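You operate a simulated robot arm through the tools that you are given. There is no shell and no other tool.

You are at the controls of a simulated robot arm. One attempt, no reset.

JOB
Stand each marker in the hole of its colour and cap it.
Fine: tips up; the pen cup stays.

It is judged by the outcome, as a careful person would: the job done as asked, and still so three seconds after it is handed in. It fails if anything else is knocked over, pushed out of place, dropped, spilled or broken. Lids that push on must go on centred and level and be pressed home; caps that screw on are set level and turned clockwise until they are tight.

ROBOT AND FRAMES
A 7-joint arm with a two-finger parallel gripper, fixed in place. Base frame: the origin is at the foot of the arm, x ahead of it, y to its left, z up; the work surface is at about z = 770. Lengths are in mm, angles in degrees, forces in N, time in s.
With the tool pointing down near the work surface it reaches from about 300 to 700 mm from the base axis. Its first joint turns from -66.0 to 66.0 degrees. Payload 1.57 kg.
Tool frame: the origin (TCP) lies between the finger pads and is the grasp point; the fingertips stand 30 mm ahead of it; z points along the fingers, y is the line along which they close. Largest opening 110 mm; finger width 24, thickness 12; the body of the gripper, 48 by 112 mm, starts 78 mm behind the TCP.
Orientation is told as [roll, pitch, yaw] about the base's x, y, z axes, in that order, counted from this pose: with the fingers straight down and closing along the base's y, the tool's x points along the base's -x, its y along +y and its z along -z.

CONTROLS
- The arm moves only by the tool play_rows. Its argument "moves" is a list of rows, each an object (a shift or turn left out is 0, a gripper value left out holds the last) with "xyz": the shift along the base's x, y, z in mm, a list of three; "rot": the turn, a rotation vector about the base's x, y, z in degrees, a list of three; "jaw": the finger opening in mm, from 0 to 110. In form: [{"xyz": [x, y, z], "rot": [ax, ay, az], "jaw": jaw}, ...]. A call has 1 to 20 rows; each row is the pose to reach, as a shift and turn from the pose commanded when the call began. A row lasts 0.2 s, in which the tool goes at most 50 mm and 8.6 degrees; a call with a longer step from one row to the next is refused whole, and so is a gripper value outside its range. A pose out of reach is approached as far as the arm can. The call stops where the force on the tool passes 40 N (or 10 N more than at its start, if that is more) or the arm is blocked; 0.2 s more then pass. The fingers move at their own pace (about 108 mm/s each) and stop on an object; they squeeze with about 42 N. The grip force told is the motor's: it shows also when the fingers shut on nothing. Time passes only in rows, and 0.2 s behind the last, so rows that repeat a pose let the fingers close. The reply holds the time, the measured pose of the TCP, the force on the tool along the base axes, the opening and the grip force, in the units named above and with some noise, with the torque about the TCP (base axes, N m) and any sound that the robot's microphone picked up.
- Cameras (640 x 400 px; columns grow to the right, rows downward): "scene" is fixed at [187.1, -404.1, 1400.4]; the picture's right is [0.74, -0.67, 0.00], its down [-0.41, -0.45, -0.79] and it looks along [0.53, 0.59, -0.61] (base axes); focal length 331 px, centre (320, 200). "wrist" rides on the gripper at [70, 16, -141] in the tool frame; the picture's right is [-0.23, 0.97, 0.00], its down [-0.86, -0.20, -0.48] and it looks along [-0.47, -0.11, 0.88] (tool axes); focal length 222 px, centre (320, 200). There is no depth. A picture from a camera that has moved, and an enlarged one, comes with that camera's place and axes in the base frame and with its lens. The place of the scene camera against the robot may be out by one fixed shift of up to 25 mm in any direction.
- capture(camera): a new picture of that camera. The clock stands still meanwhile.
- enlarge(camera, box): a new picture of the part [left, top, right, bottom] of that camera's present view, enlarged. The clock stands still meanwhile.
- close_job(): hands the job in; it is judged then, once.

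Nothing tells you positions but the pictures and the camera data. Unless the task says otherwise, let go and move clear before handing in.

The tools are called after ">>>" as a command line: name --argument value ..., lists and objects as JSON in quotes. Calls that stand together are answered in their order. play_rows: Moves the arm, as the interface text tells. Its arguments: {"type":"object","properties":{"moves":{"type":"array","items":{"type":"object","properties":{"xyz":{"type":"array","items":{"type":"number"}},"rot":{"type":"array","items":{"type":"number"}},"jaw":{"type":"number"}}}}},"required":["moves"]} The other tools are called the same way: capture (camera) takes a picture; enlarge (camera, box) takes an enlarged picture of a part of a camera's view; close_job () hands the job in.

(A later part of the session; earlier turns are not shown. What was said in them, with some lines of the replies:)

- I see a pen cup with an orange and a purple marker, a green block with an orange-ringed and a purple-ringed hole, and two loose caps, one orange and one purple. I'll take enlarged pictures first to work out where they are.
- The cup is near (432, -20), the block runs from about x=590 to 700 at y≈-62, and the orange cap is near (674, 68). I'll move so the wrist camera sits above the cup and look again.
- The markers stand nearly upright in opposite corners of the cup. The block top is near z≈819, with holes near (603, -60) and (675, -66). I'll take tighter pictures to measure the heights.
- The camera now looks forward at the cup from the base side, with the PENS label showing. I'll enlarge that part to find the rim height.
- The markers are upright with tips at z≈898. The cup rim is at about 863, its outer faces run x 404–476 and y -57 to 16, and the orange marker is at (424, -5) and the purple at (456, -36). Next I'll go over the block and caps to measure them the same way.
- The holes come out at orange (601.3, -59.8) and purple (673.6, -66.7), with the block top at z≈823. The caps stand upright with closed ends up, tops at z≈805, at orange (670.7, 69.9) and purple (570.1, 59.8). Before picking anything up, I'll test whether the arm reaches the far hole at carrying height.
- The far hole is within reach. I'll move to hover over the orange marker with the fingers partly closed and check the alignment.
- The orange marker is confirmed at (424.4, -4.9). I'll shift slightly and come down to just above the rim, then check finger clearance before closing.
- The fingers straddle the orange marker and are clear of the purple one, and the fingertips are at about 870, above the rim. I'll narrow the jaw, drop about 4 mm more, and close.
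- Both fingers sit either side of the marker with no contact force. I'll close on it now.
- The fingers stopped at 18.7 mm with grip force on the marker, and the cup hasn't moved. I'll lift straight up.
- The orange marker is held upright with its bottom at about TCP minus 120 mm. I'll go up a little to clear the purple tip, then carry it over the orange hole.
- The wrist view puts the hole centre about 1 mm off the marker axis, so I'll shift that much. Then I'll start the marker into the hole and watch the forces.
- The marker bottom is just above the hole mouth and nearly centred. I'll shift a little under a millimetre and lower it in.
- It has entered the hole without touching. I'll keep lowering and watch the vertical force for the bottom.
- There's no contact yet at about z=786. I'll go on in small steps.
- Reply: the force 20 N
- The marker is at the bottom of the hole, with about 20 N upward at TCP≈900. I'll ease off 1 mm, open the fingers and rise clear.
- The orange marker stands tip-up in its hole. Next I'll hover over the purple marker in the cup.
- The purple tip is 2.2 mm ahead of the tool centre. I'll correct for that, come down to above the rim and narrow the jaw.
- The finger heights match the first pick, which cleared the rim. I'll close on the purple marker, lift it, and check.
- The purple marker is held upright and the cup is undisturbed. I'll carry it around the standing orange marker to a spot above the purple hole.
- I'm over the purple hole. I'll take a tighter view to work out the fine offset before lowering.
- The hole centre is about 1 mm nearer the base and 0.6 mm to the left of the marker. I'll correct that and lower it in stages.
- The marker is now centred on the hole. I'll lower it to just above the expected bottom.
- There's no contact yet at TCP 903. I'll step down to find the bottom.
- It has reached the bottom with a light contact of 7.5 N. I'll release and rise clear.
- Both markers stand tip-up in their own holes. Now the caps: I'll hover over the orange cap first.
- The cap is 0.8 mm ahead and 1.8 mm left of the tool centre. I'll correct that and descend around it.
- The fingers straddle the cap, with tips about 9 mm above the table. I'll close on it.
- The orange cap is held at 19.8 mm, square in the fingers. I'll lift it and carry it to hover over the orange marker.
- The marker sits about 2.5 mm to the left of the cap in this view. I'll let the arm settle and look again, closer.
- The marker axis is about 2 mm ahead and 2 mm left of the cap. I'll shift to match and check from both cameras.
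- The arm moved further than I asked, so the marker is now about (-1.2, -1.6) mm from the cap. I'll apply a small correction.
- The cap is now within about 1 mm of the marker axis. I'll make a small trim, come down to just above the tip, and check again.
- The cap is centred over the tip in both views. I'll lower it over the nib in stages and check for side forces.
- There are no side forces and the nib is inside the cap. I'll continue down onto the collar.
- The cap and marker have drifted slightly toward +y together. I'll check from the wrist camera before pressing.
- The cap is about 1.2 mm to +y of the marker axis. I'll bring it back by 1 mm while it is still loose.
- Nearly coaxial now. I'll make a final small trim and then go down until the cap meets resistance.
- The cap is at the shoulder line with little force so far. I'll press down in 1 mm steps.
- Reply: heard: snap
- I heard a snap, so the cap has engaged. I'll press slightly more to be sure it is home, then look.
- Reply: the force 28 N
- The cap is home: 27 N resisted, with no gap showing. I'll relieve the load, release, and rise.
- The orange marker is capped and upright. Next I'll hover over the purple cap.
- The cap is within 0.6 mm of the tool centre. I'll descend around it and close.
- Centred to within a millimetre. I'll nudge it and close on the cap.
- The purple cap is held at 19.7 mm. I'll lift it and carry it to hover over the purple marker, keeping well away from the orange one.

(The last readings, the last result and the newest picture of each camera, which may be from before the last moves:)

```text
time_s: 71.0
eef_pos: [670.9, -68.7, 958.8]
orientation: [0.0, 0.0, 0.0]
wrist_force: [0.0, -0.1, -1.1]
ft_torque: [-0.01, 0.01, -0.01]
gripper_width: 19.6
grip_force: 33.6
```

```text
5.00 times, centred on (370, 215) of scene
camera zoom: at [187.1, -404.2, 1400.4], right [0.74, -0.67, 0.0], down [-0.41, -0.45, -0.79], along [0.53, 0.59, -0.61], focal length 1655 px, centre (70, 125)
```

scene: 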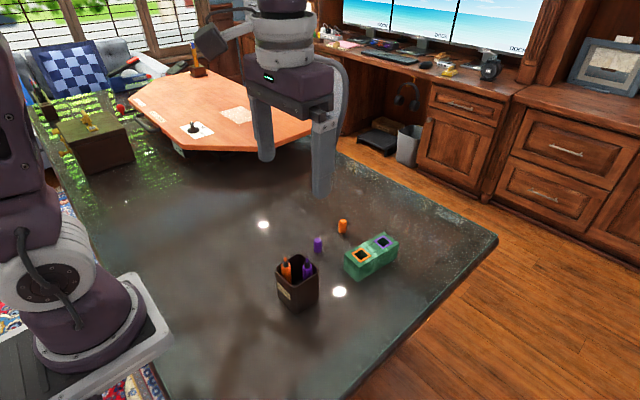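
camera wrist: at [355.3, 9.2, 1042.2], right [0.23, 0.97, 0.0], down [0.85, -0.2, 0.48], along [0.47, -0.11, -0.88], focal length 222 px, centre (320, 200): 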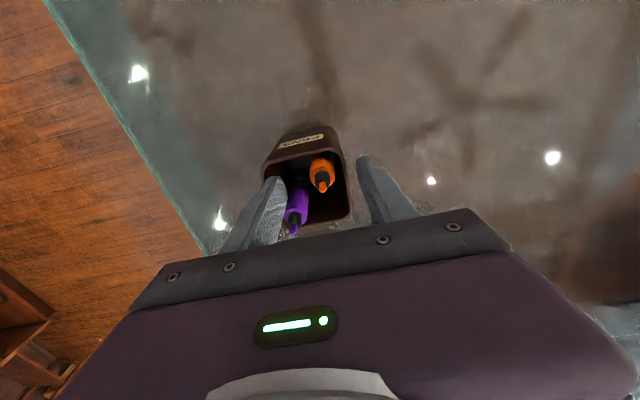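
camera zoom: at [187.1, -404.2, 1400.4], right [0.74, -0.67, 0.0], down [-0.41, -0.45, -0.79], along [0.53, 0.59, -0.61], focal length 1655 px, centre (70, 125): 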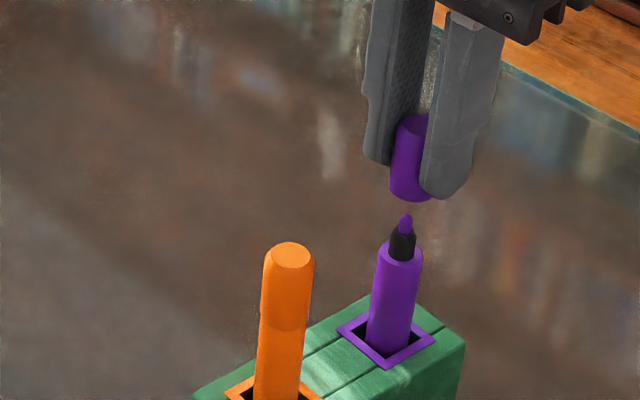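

The marker is about (1.1, 1.9) mm from the cap axis. The arm tends to overshoot small corrections, so I'll apply part of that, come down a little, and re-measure.

>>> play_rows --moves '[{"xyz": [0.5, 0.8, -4]}, {"xyz": [0.5, 0.8, -9]}, {"xyz": [0.5, 0.8, -9]}, {"xyz": [0.5, 0.8, -9]}]'

>>> enlarge --camera "wrist" --box '[295, 130, 345, 205]'

>>> enlarge --camera "scene" --box '[360, 195, 400, 245]'

```text
time_s: 72.0
eef_pos: [670.7, -67.6, 951.0]
orientation: [-0.1, 0.1, 0.0]
wrist_force: [0.0, 0.7, 0.8]
ft_torque: [0.02, 0.0, 0.0]
gripper_width: 19.8
grip_force: 33.8
```

```text
5.33 times, centred on (320, 168) of wrist
camera zoom: at [600.8, -52.5, 1091.7], right [0.23, 0.97, 0.0], down [0.86, -0.2, 0.48], along [0.47, -0.11, -0.88], focal length 1185 px, centre (320, 373)
```

zoom: 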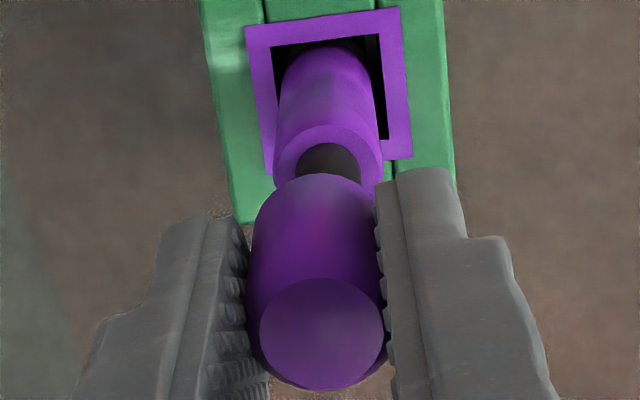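

```text
8.00 times, centred on (380, 220) of scene
camera zoom: at [187.1, -404.1, 1400.4], right [0.74, -0.67, 0.0], down [-0.41, -0.45, -0.79], along [0.53, 0.59, -0.61], focal length 2648 px, centre (-160, 40)
```

zoom: 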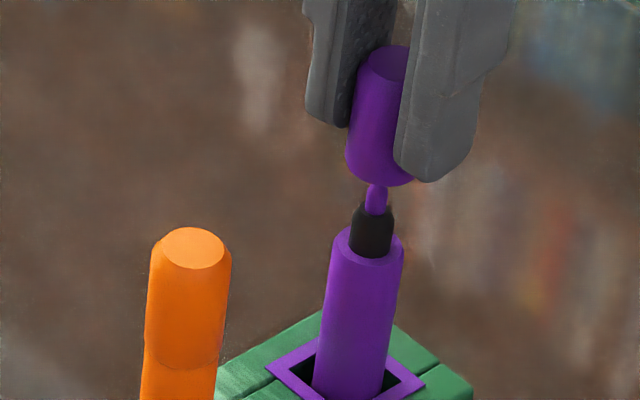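

Now about (0.3, 1.4) mm off by both cameras. I'll shift and come down to just over the tip.

>>> play_rows --moves '[{"xyz": [0.3, 1.3, -2]}, {"xyz": [0.3, 1.3, -5]}, {"xyz": [0.3, 1.3, -5]}, {"xyz": [0.3, 1.3, -5]}]'

>>> enlarge --camera "wrist" --box '[295, 130, 345, 205]'

>>> enlarge --camera "scene" --box '[360, 195, 400, 245]'

```text
time_s: 73.0
eef_pos: [670.4, -65.1, 944.5]
orientation: [0.0, 0.0, -0.1]
wrist_force: [-0.3, -0.6, 0.2]
ft_torque: [0.02, -0.04, -0.03]
gripper_width: 19.5
grip_force: 33.3
```

```text
5.33 times, centred on (320, 168) of wrist
camera zoom: at [600.3, -50.3, 1086.4], right [0.23, 0.97, 0.0], down [0.86, -0.2, 0.48], along [0.47, -0.11, -0.88], focal length 1185 px, centre (320, 373)
```

zoom: 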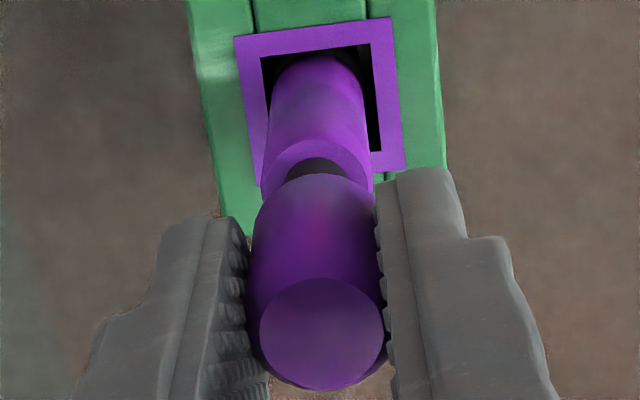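

```text
8.00 times, centred on (380, 220) of scene
camera zoom: at [187.1, -404.1, 1400.4], right [0.74, -0.67, 0.0], down [-0.41, -0.45, -0.79], along [0.53, 0.59, -0.61], focal length 2648 px, centre (-160, 40)
```

zoom: 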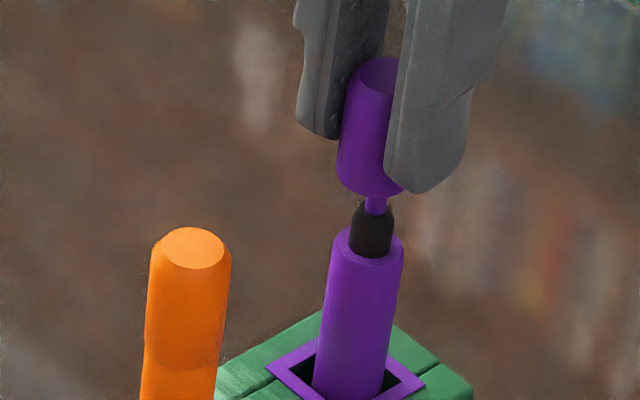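

It overshot again and is now about (0.9, -1.0) mm off. I'll correct once more at the same height.

>>> play_rows --moves '[{"xyz": [0.8, -0.8, 0]}, {"xyz": [0.8, -0.8, 0]}, {"xyz": [0.8, -0.8, 0]}, {"xyz": [0.8, -0.8, 0]}]'

>>> enlarge --camera "wrist" --box '[295, 130, 345, 205]'

>>> enlarge --camera "scene" --box '[360, 195, 400, 245]'

```text
time_s: 74.0
eef_pos: [670.4, -66.2, 946.4]
orientation: [0.1, 0.0, 0.0]
wrist_force: [-0.2, 0.2, 0.4]
ft_torque: [0.01, -0.01, 0.0]
gripper_width: 19.9
grip_force: 33.9
```

```text
5.33 times, centred on (320, 168) of wrist
camera zoom: at [601.7, -51.3, 1087.3], right [0.23, 0.97, 0.0], down [0.85, -0.2, 0.48], along [0.47, -0.11, -0.88], focal length 1185 px, centre (320, 373)
```

zoom: 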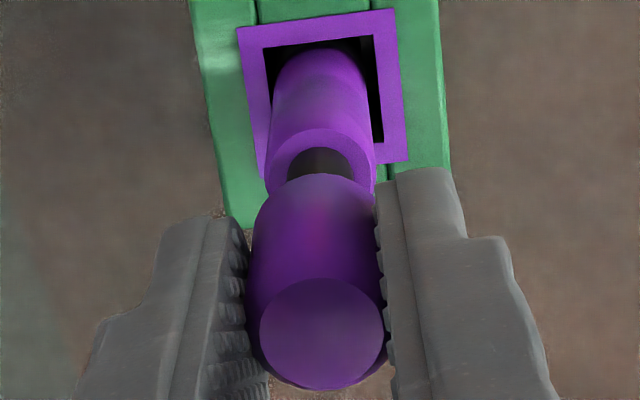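

```text
8.00 times, centred on (380, 220) of scene
camera zoom: at [187.1, -404.1, 1400.4], right [0.74, -0.67, 0.0], down [-0.41, -0.45, -0.79], along [0.53, 0.59, -0.61], focal length 2648 px, centre (-160, 40)
```

zoom: 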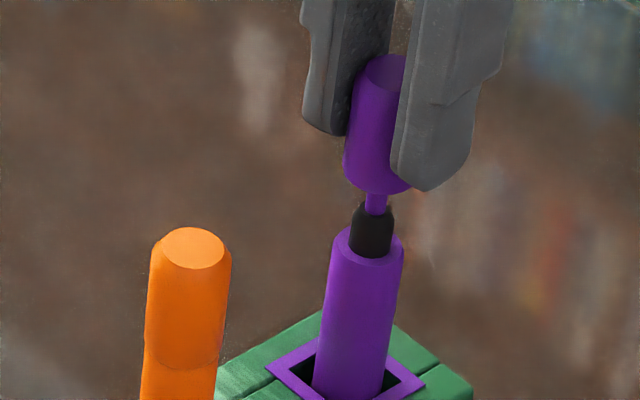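

The cap is within about half a millimetre now. I'll trim slightly and lower it over the nib.

>>> play_rows --moves '[{"xyz": [-0.4, 0.2, -3]}, {"xyz": [-0.4, 0.2, -6]}, {"xyz": [-0.4, 0.2, -9]}, {"xyz": [-0.4, 0.2, -9]}, {"xyz": [-0.4, 0.2, -9]}]'

>>> enlarge --camera "wrist" --box '[295, 130, 345, 205]'

>>> enlarge --camera "scene" --box '[360, 195, 400, 245]'

```text
time_s: 75.2
eef_pos: [672.9, -65.4, 936.4]
orientation: [-0.1, 0.1, 0.1]
wrist_force: [0.4, 1.0, 0.0]
ft_torque: [-0.01, 0.01, -0.03]
gripper_width: 19.8
grip_force: 33.5
```

```text
5.33 times, centred on (320, 168) of wrist
camera zoom: at [602.1, -50.2, 1077.7], right [0.23, 0.97, 0.0], down [0.86, -0.2, 0.48], along [0.47, -0.11, -0.88], focal length 1185 px, centre (320, 373)
```

zoom: 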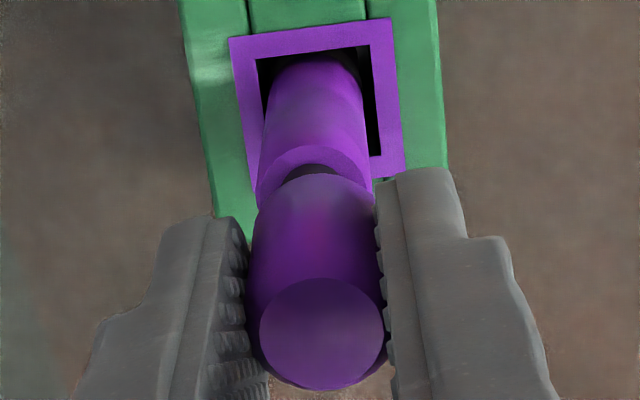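

```text
8.00 times, centred on (380, 220) of scene
camera zoom: at [187.1, -404.1, 1400.4], right [0.74, -0.67, 0.0], down [-0.41, -0.45, -0.79], along [0.53, 0.59, -0.61], focal length 2648 px, centre (-160, 40)
```

zoom: 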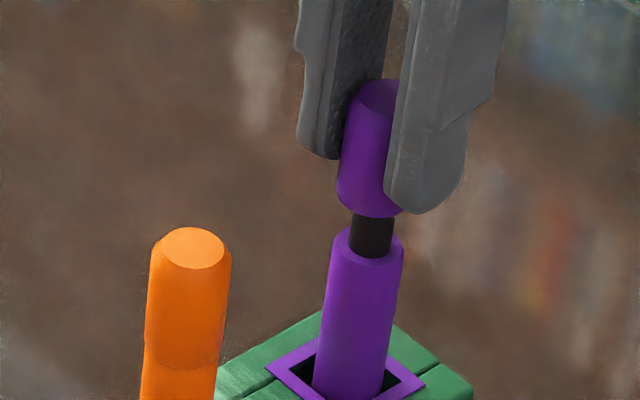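

The cap is over the nib with no contact. The remaining offset is about (-0.5, -0.9) mm, so I'll correct it before going lower.

>>> play_rows --moves '[{"xyz": [-0.4, -0.8, 0]}, {"xyz": [-0.4, -0.8, 0]}, {"xyz": [-0.4, -0.8, 0]}]'

>>> enlarge --camera "wrist" --box '[295, 130, 345, 205]'

>>> enlarge --camera "scene" --box '[360, 195, 400, 245]'

```text
time_s: 76.0
eef_pos: [672.0, -65.5, 936.7]
orientation: [0.0, 0.0, 0.0]
wrist_force: [-0.9, -0.5, 0.6]
ft_torque: [0.02, 0.0, 0.01]
gripper_width: 19.6
grip_force: 34.0
```

```text
5.33 times, centred on (320, 168) of wrist
camera zoom: at [602.5, -51.2, 1077.5], right [0.23, 0.97, 0.0], down [0.86, -0.2, 0.48], along [0.47, -0.11, -0.88], focal length 1185 px, centre (320, 373)
```

zoom: 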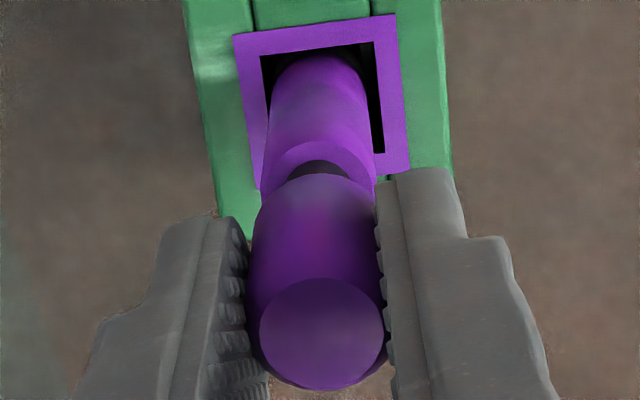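

```text
8.00 times, centred on (380, 220) of scene
camera zoom: at [187.1, -404.1, 1400.4], right [0.74, -0.67, 0.0], down [-0.41, -0.45, -0.79], along [0.53, 0.59, -0.61], focal length 2648 px, centre (-160, 40)
```

zoom: 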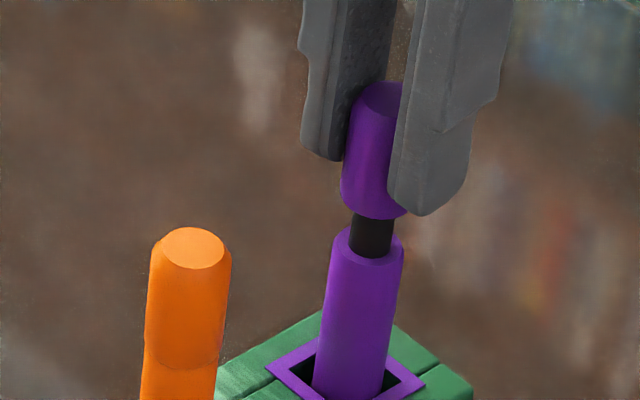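

The y offset is fine now, and the cap is about 1 mm too far ahead in x. I'll bring it back.

>>> play_rows --moves '[{"xyz": [-1.0, 0, 0]}, {"xyz": [-1.0, 0, 0]}, {"xyz": [-1.0, 0, 0]}]'

>>> enlarge --camera "wrist" --box '[295, 130, 345, 205]'

>>> enlarge --camera "scene" --box '[360, 195, 400, 245]'

```text
time_s: 76.8
eef_pos: [670.8, -66.6, 936.2]
orientation: [0.0, 0.0, 0.0]
wrist_force: [-0.5, -0.1, 0.0]
ft_torque: [-0.01, -0.03, 0.0]
gripper_width: 19.5
grip_force: 33.6
```

```text
5.33 times, centred on (320, 168) of wrist
camera zoom: at [600.7, -51.2, 1077.1], right [0.23, 0.97, 0.0], down [0.85, -0.2, 0.48], along [0.47, -0.11, -0.88], focal length 1185 px, centre (320, 373)
```

zoom: 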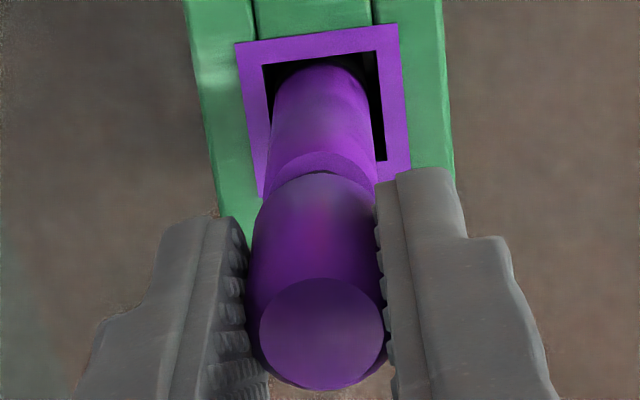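

```text
8.00 times, centred on (380, 220) of scene
camera zoom: at [187.1, -404.1, 1400.4], right [0.74, -0.67, 0.0], down [-0.41, -0.45, -0.79], along [0.53, 0.59, -0.61], focal length 2648 px, centre (-160, 40)
```

zoom: 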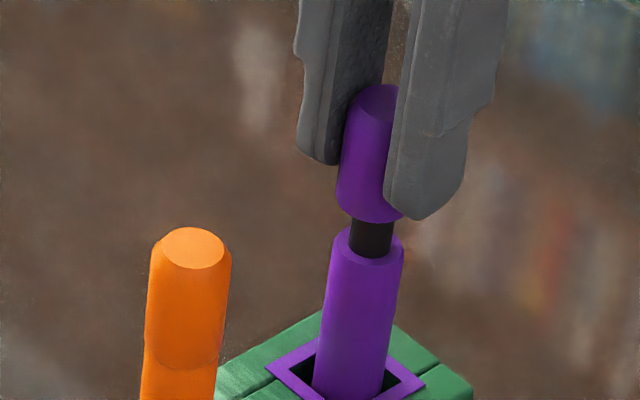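

Both cameras now show the cap centred. I'll lower it further over the collar.

>>> play_rows --moves '[{"xyz": [0.1, 0, -3]}, {"xyz": [0.1, 0, -6]}, {"xyz": [0.1, 0, -9]}, {"xyz": [0.1, 0, -9]}, {"xyz": [0.1, 0, -9]}]'

>>> enlarge --camera "wrist" --box '[295, 130, 345, 205]'

>>> enlarge --camera "scene" --box '[360, 195, 400, 245]'

```text
time_s: 78.0
eef_pos: [669.7, -66.8, 925.1]
orientation: [0.0, 0.0, 0.0]
wrist_force: [-0.7, -0.4, 0.6]
ft_torque: [-0.01, -0.01, -0.02]
gripper_width: 19.8
grip_force: 33.1
```

```text
5.33 times, centred on (320, 168) of wrist
camera zoom: at [600.1, -51.4, 1067.5], right [0.23, 0.97, 0.0], down [0.86, -0.2, 0.48], along [0.47, -0.11, -0.88], focal length 1185 px, centre (320, 373)
```

zoom: 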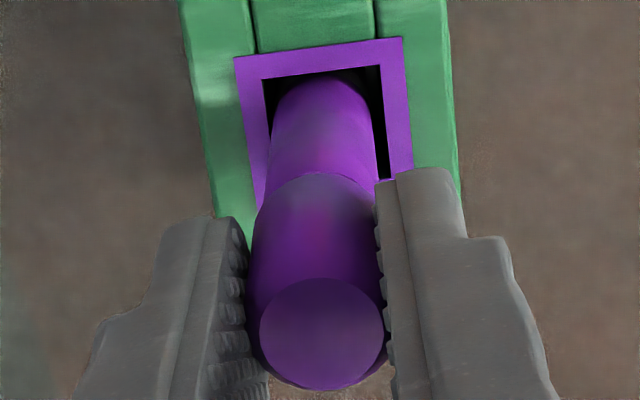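

```text
8.00 times, centred on (380, 220) of scene
camera zoom: at [187.1, -404.1, 1400.4], right [0.74, -0.67, 0.0], down [-0.41, -0.45, -0.79], along [0.53, 0.59, -0.61], focal length 2648 px, centre (-160, 40)
```

zoom: 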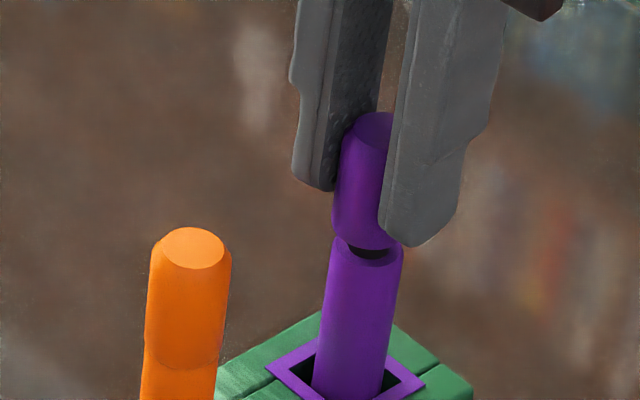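

Still coaxial, and the small dark gap is closing. I'll go down the last few millimetres in small steps.

>>> play_rows --moves '[{"xyz": [0, 0, -1.5]}, {"xyz": [0, 0, -3]}, {"xyz": [0, 0, -3]}]'

>>> play_rows --moves '[{"xyz": [0, 0, -1]}, {"xyz": [0, 0, -2]}, {"xyz": [0, 0, -2]}]'

>>> enlarge --camera "scene" --box '[360, 195, 400, 245]'

>>> enlarge --camera "wrist" --box '[295, 130, 345, 205]'

```text
time_s: 78.8
eef_pos: [671.7, -66.0, 923.7]
orientation: [0.1, 0.0, -0.1]
wrist_force: [0.5, 0.3, -0.3]
ft_torque: [0.02, -0.04, 0.01]
gripper_width: 20.0
grip_force: 34.3
```

```text
time_s: 79.6
eef_pos: [671.0, -65.6, 921.3]
orientation: [0.0, -0.1, 0.0]
wrist_force: [-0.1, 0.5, -0.8]
ft_torque: [-0.04, 0.01, -0.02]
gripper_width: 19.9
grip_force: 33.6
```

```text
8.00 times, centred on (380, 220) of scene
camera zoom: at [187.1, -404.1, 1400.4], right [0.74, -0.67, 0.0], down [-0.41, -0.45, -0.79], along [0.53, 0.59, -0.61], focal length 2648 px, centre (-160, 40)
```

zoom: 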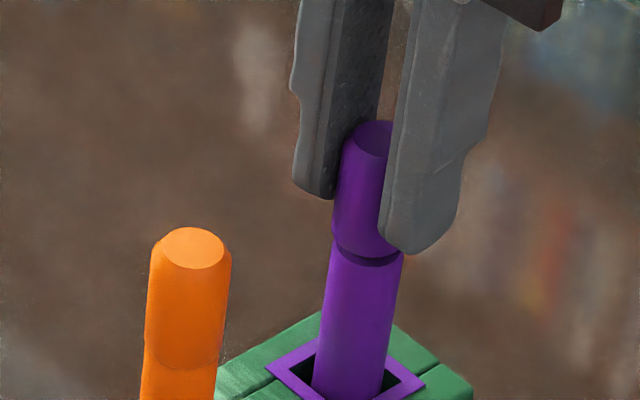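

```text
5.33 times, centred on (320, 168) of wrist
camera zoom: at [601.7, -50.7, 1063.0], right [0.23, 0.97, 0.0], down [0.86, -0.2, 0.48], along [0.47, -0.11, -0.88], focal length 1185 px, centre (320, 373)
```

zoom: 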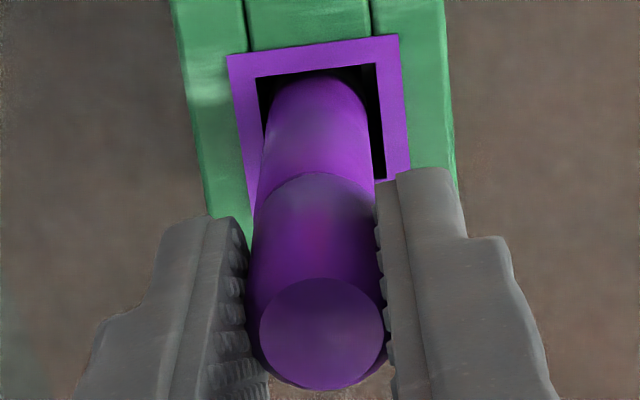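

Only a thin gap remains. I'll trim 0.4 mm in y and press down to the shoulder.

>>> play_rows --moves '[{"xyz": [0, -0.4, -0.5]}, {"xyz": [0, -0.4, -1.5]}, {"xyz": [0, -0.4, -1.5]}]'

>>> play_rows --moves '[{"xyz": [0, 0, -1]}, {"xyz": [0, 0, -1]}]'

>>> play_rows --moves '[{"xyz": [0, 0, -1]}, {"xyz": [0, 0, -1]}]'

```text
time_s: 80.4
eef_pos: [669.6, -67.4, 920.3]
orientation: [0.0, 0.0, 0.0]
wrist_force: [-0.4, 0.1, 0.6]
ft_torque: [-0.03, -0.02, 0.0]
gripper_width: 20.0
grip_force: 33.3
```

```text
time_s: 81.0
eef_pos: [670.0, -67.9, 919.7]
orientation: [0.0, 0.0, 0.0]
wrist_force: [0.2, 0.2, 0.0]
ft_torque: [-0.01, 0.01, 0.01]
gripper_width: 19.8
grip_force: 33.3
```

```text
time_s: 81.6
eef_pos: [671.1, -67.4, 918.5]
orientation: [-0.1, 0.0, 0.0]
wrist_force: [-0.6, 0.2, 0.5]
ft_torque: [-0.02, 0.02, -0.01]
gripper_width: 19.8
grip_force: 34.1
```

>>> enlarge --camera "scene" --box '[360, 195, 400, 245]'

>>> play_rows --moves '[{"xyz": [0, 0, -1]}, {"xyz": [0, 0, -1]}]'

```text
8.00 times, centred on (380, 220) of scene
camera zoom: at [187.1, -404.1, 1400.4], right [0.74, -0.67, 0.0], down [-0.41, -0.45, -0.79], along [0.53, 0.59, -0.61], focal length 2648 px, centre (-160, 40)
```

zoom: 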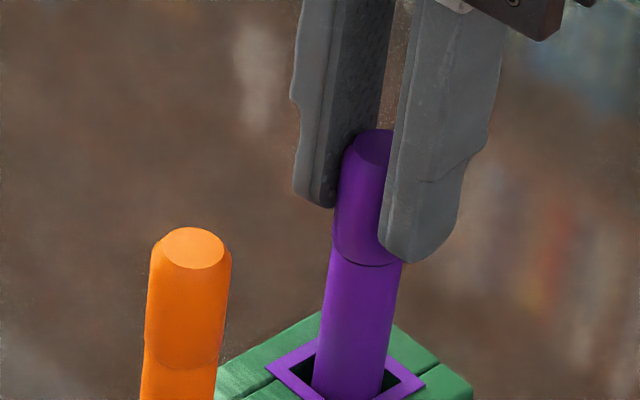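

```text
time_s: 82.2
eef_pos: [671.7, -66.4, 918.7]
orientation: [0.0, 0.0, 0.0]
wrist_force: [-1.0, -0.4, -0.8]
ft_torque: [0.0, -0.04, 0.0]
gripper_width: 19.7
grip_force: 33.8
```

There's no resistance yet, so I'll keep pressing in 1 mm steps until the snap.

>>> play_rows --moves '[{"xyz": [0, 0, -1]}, {"xyz": [0, 0, -1]}]'

```text
time_s: 82.8
eef_pos: [671.7, -68.8, 917.7]
orientation: [0.0, -0.1, 0.0]
wrist_force: [-1.3, 0.8, 20.0]
ft_torque: [0.21, 0.12, 0.03]
gripper_width: 19.6
grip_force: 33.2
heard: snap
```

The snap came at 20 N. I'll press slightly more to seat it fully and check both views.

>>> play_rows --moves '[{"xyz": [0, 0, -0.6]}, {"xyz": [0, 0, -0.6]}]'

>>> enlarge --camera "scene" --box '[360, 195, 400, 245]'

>>> enlarge --camera "wrist" --box '[295, 130, 345, 205]'

```text
time_s: 83.4
eef_pos: [671.8, -68.5, 917.4]
orientation: [0.0, -0.1, 0.0]
wrist_force: [0.4, 1.4, 29.3]
ft_torque: [0.14, -0.08, 0.02]
gripper_width: 19.9
grip_force: 33.6
```

```text
8.00 times, centred on (380, 220) of scene
camera zoom: at [186.5, -404.1, 1400.6], right [0.74, -0.67, 0.0], down [-0.41, -0.45, -0.79], along [0.53, 0.59, -0.61], focal length 2648 px, centre (-160, 40)
```

zoom: 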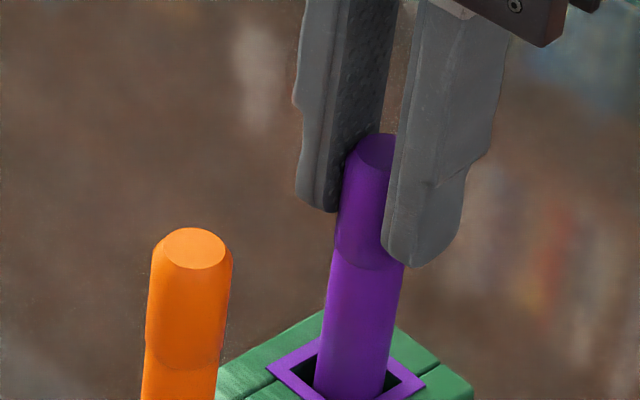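

```text
5.33 times, centred on (320, 168) of wrist
camera zoom: at [601.4, -51.9, 1058.7], right [0.23, 0.97, 0.0], down [0.85, -0.2, 0.48], along [0.47, -0.11, -0.88], focal length 1185 px, centre (320, 373)
```

zoom: 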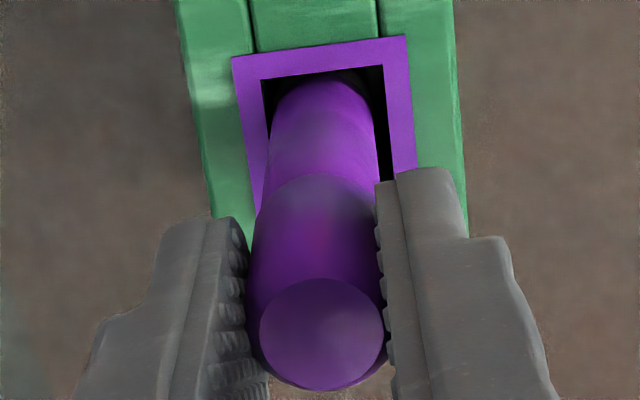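

The purple cap is home with no gap showing. I'll relieve the load, open, and rise straight up and clear.

>>> play_rows --moves '[{"xyz": [0, 0, 1.2]}, {"xyz": [0, 0, 1.2], "jaw": 45}, {"xyz": [0, 0, 1.2], "jaw": 45}, {"xyz": [0, 0, 1.2], "jaw": 45}]'

>>> play_rows --moves '[{"xyz": [0, 0, 15]}, {"xyz": [0, 0, 40]}, {"xyz": [0, 0, 70]}, {"xyz": [0, 20, 100]}, {"xyz": [-20, 60, 110]}, {"xyz": [-40, 100, 120]}, {"xyz": [-60, 140, 130]}, {"xyz": [-60, 140, 130]}]'

>>> capture --camera "scene"

>>> enlarge --camera "scene" --box '[260, 190, 410, 310]'

>>> capture --camera "wrist"

```text
time_s: 84.4
eef_pos: [670.7, -67.0, 916.4]
orientation: [0.0, 0.1, 0.1]
wrist_force: [0.3, -0.3, -0.5]
ft_torque: [0.02, 0.0, 0.0]
gripper_width: 45.1
grip_force: 0.1
```

```text
time_s: 86.2
eef_pos: [612.9, 70.4, 1045.8]
orientation: [-0.1, 0.1, 0.0]
wrist_force: [-0.3, 1.0, -0.4]
ft_torque: [0.01, 0.0, -0.02]
gripper_width: 45.1
grip_force: 0.0
```

```text
taken
```

scene: 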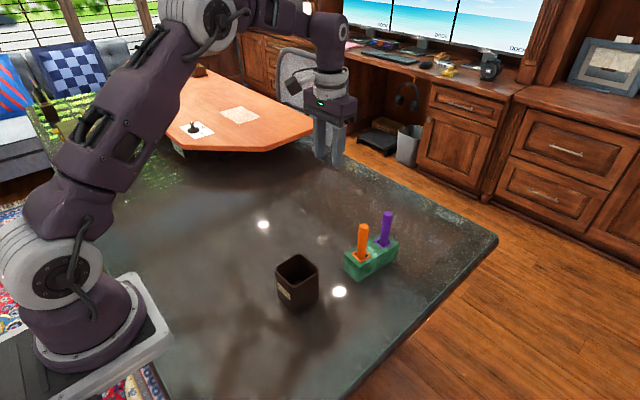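

```text
3.33 times, centred on (335, 250) of scene
camera zoom: at [187.1, -404.1, 1400.4], right [0.74, -0.67, 0.0], down [-0.41, -0.45, -0.79], along [0.53, 0.59, -0.61], focal length 1103 px, centre (270, 33)
```

zoom: 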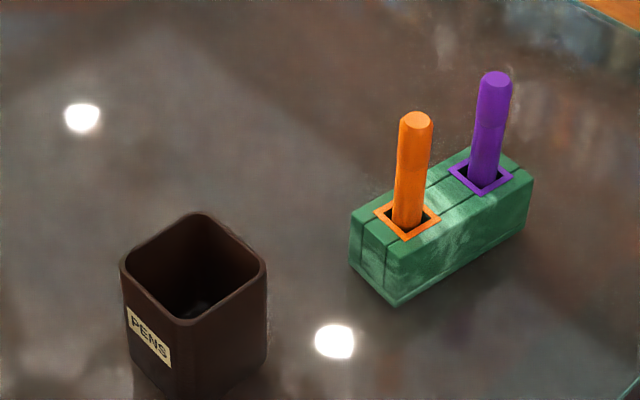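

```text
taken
camera wrist: at [542.1, 85.3, 1187.0], right [0.23, 0.97, 0.0], down [0.85, -0.2, 0.48], along [0.47, -0.11, -0.88], focal length 222 px, centre (320, 200)
```

wrist: 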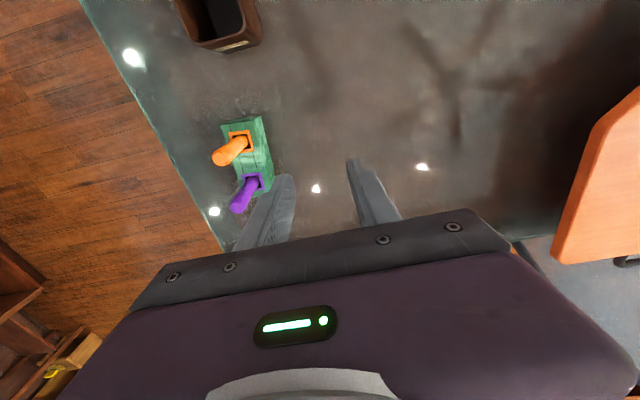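

Both markers stand capped in their own holes, and the cup and block haven't moved. I'll take one close look at the seams before handing in.

>>> enlarge --camera "scene" --box '[340, 205, 405, 265]'

>>> enlarge --camera "wrist" --box '[200, 110, 290, 220]'

```text
6.67 times, centred on (372, 235) of scene
camera zoom: at [187.1, -404.1, 1400.4], right [0.74, -0.67, 0.0], down [-0.41, -0.45, -0.79], along [0.53, 0.59, -0.61], focal length 2207 px, centre (-30, -33)
```

zoom: 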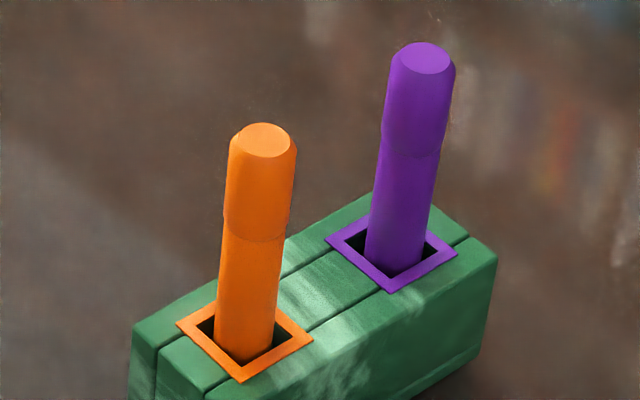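

```text
3.64 times, centred on (245, 165) of wrist
camera zoom: at [542.1, 85.3, 1187.0], right [0.23, 0.97, 0.0], down [0.85, -0.2, 0.48], along [0.47, -0.11, -0.88], focal length 808 px, centre (593, 327)
```

zoom: 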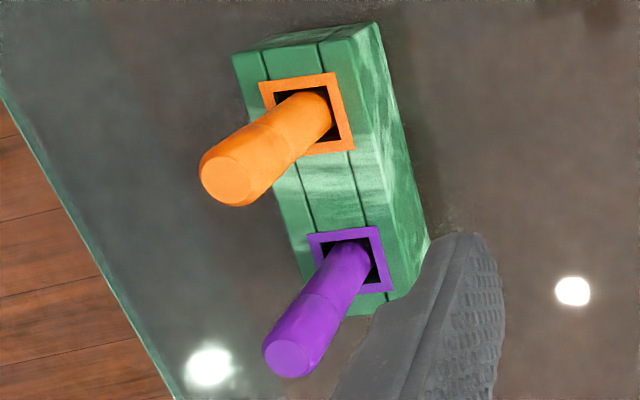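

Both caps sit flush, centred and level on upright markers in the matching holes. The cup hasn't moved and the arm is clear, so I'm handing in.

>>> close_job

```text
The job is handed in.
```

The orange and purple markers now stand tip-up in the holes of their own colours, and both are capped. Each cap was pressed down until it snapped, then pressed a little further to about 28 N. The last close-up pictures showed both caps level and centred, with no gap at the seam.

The pen cup and the block look undisturbed in the pictures, and nothing was knocked over or dropped. The gripper had let go and moved clear before I handed the job in.
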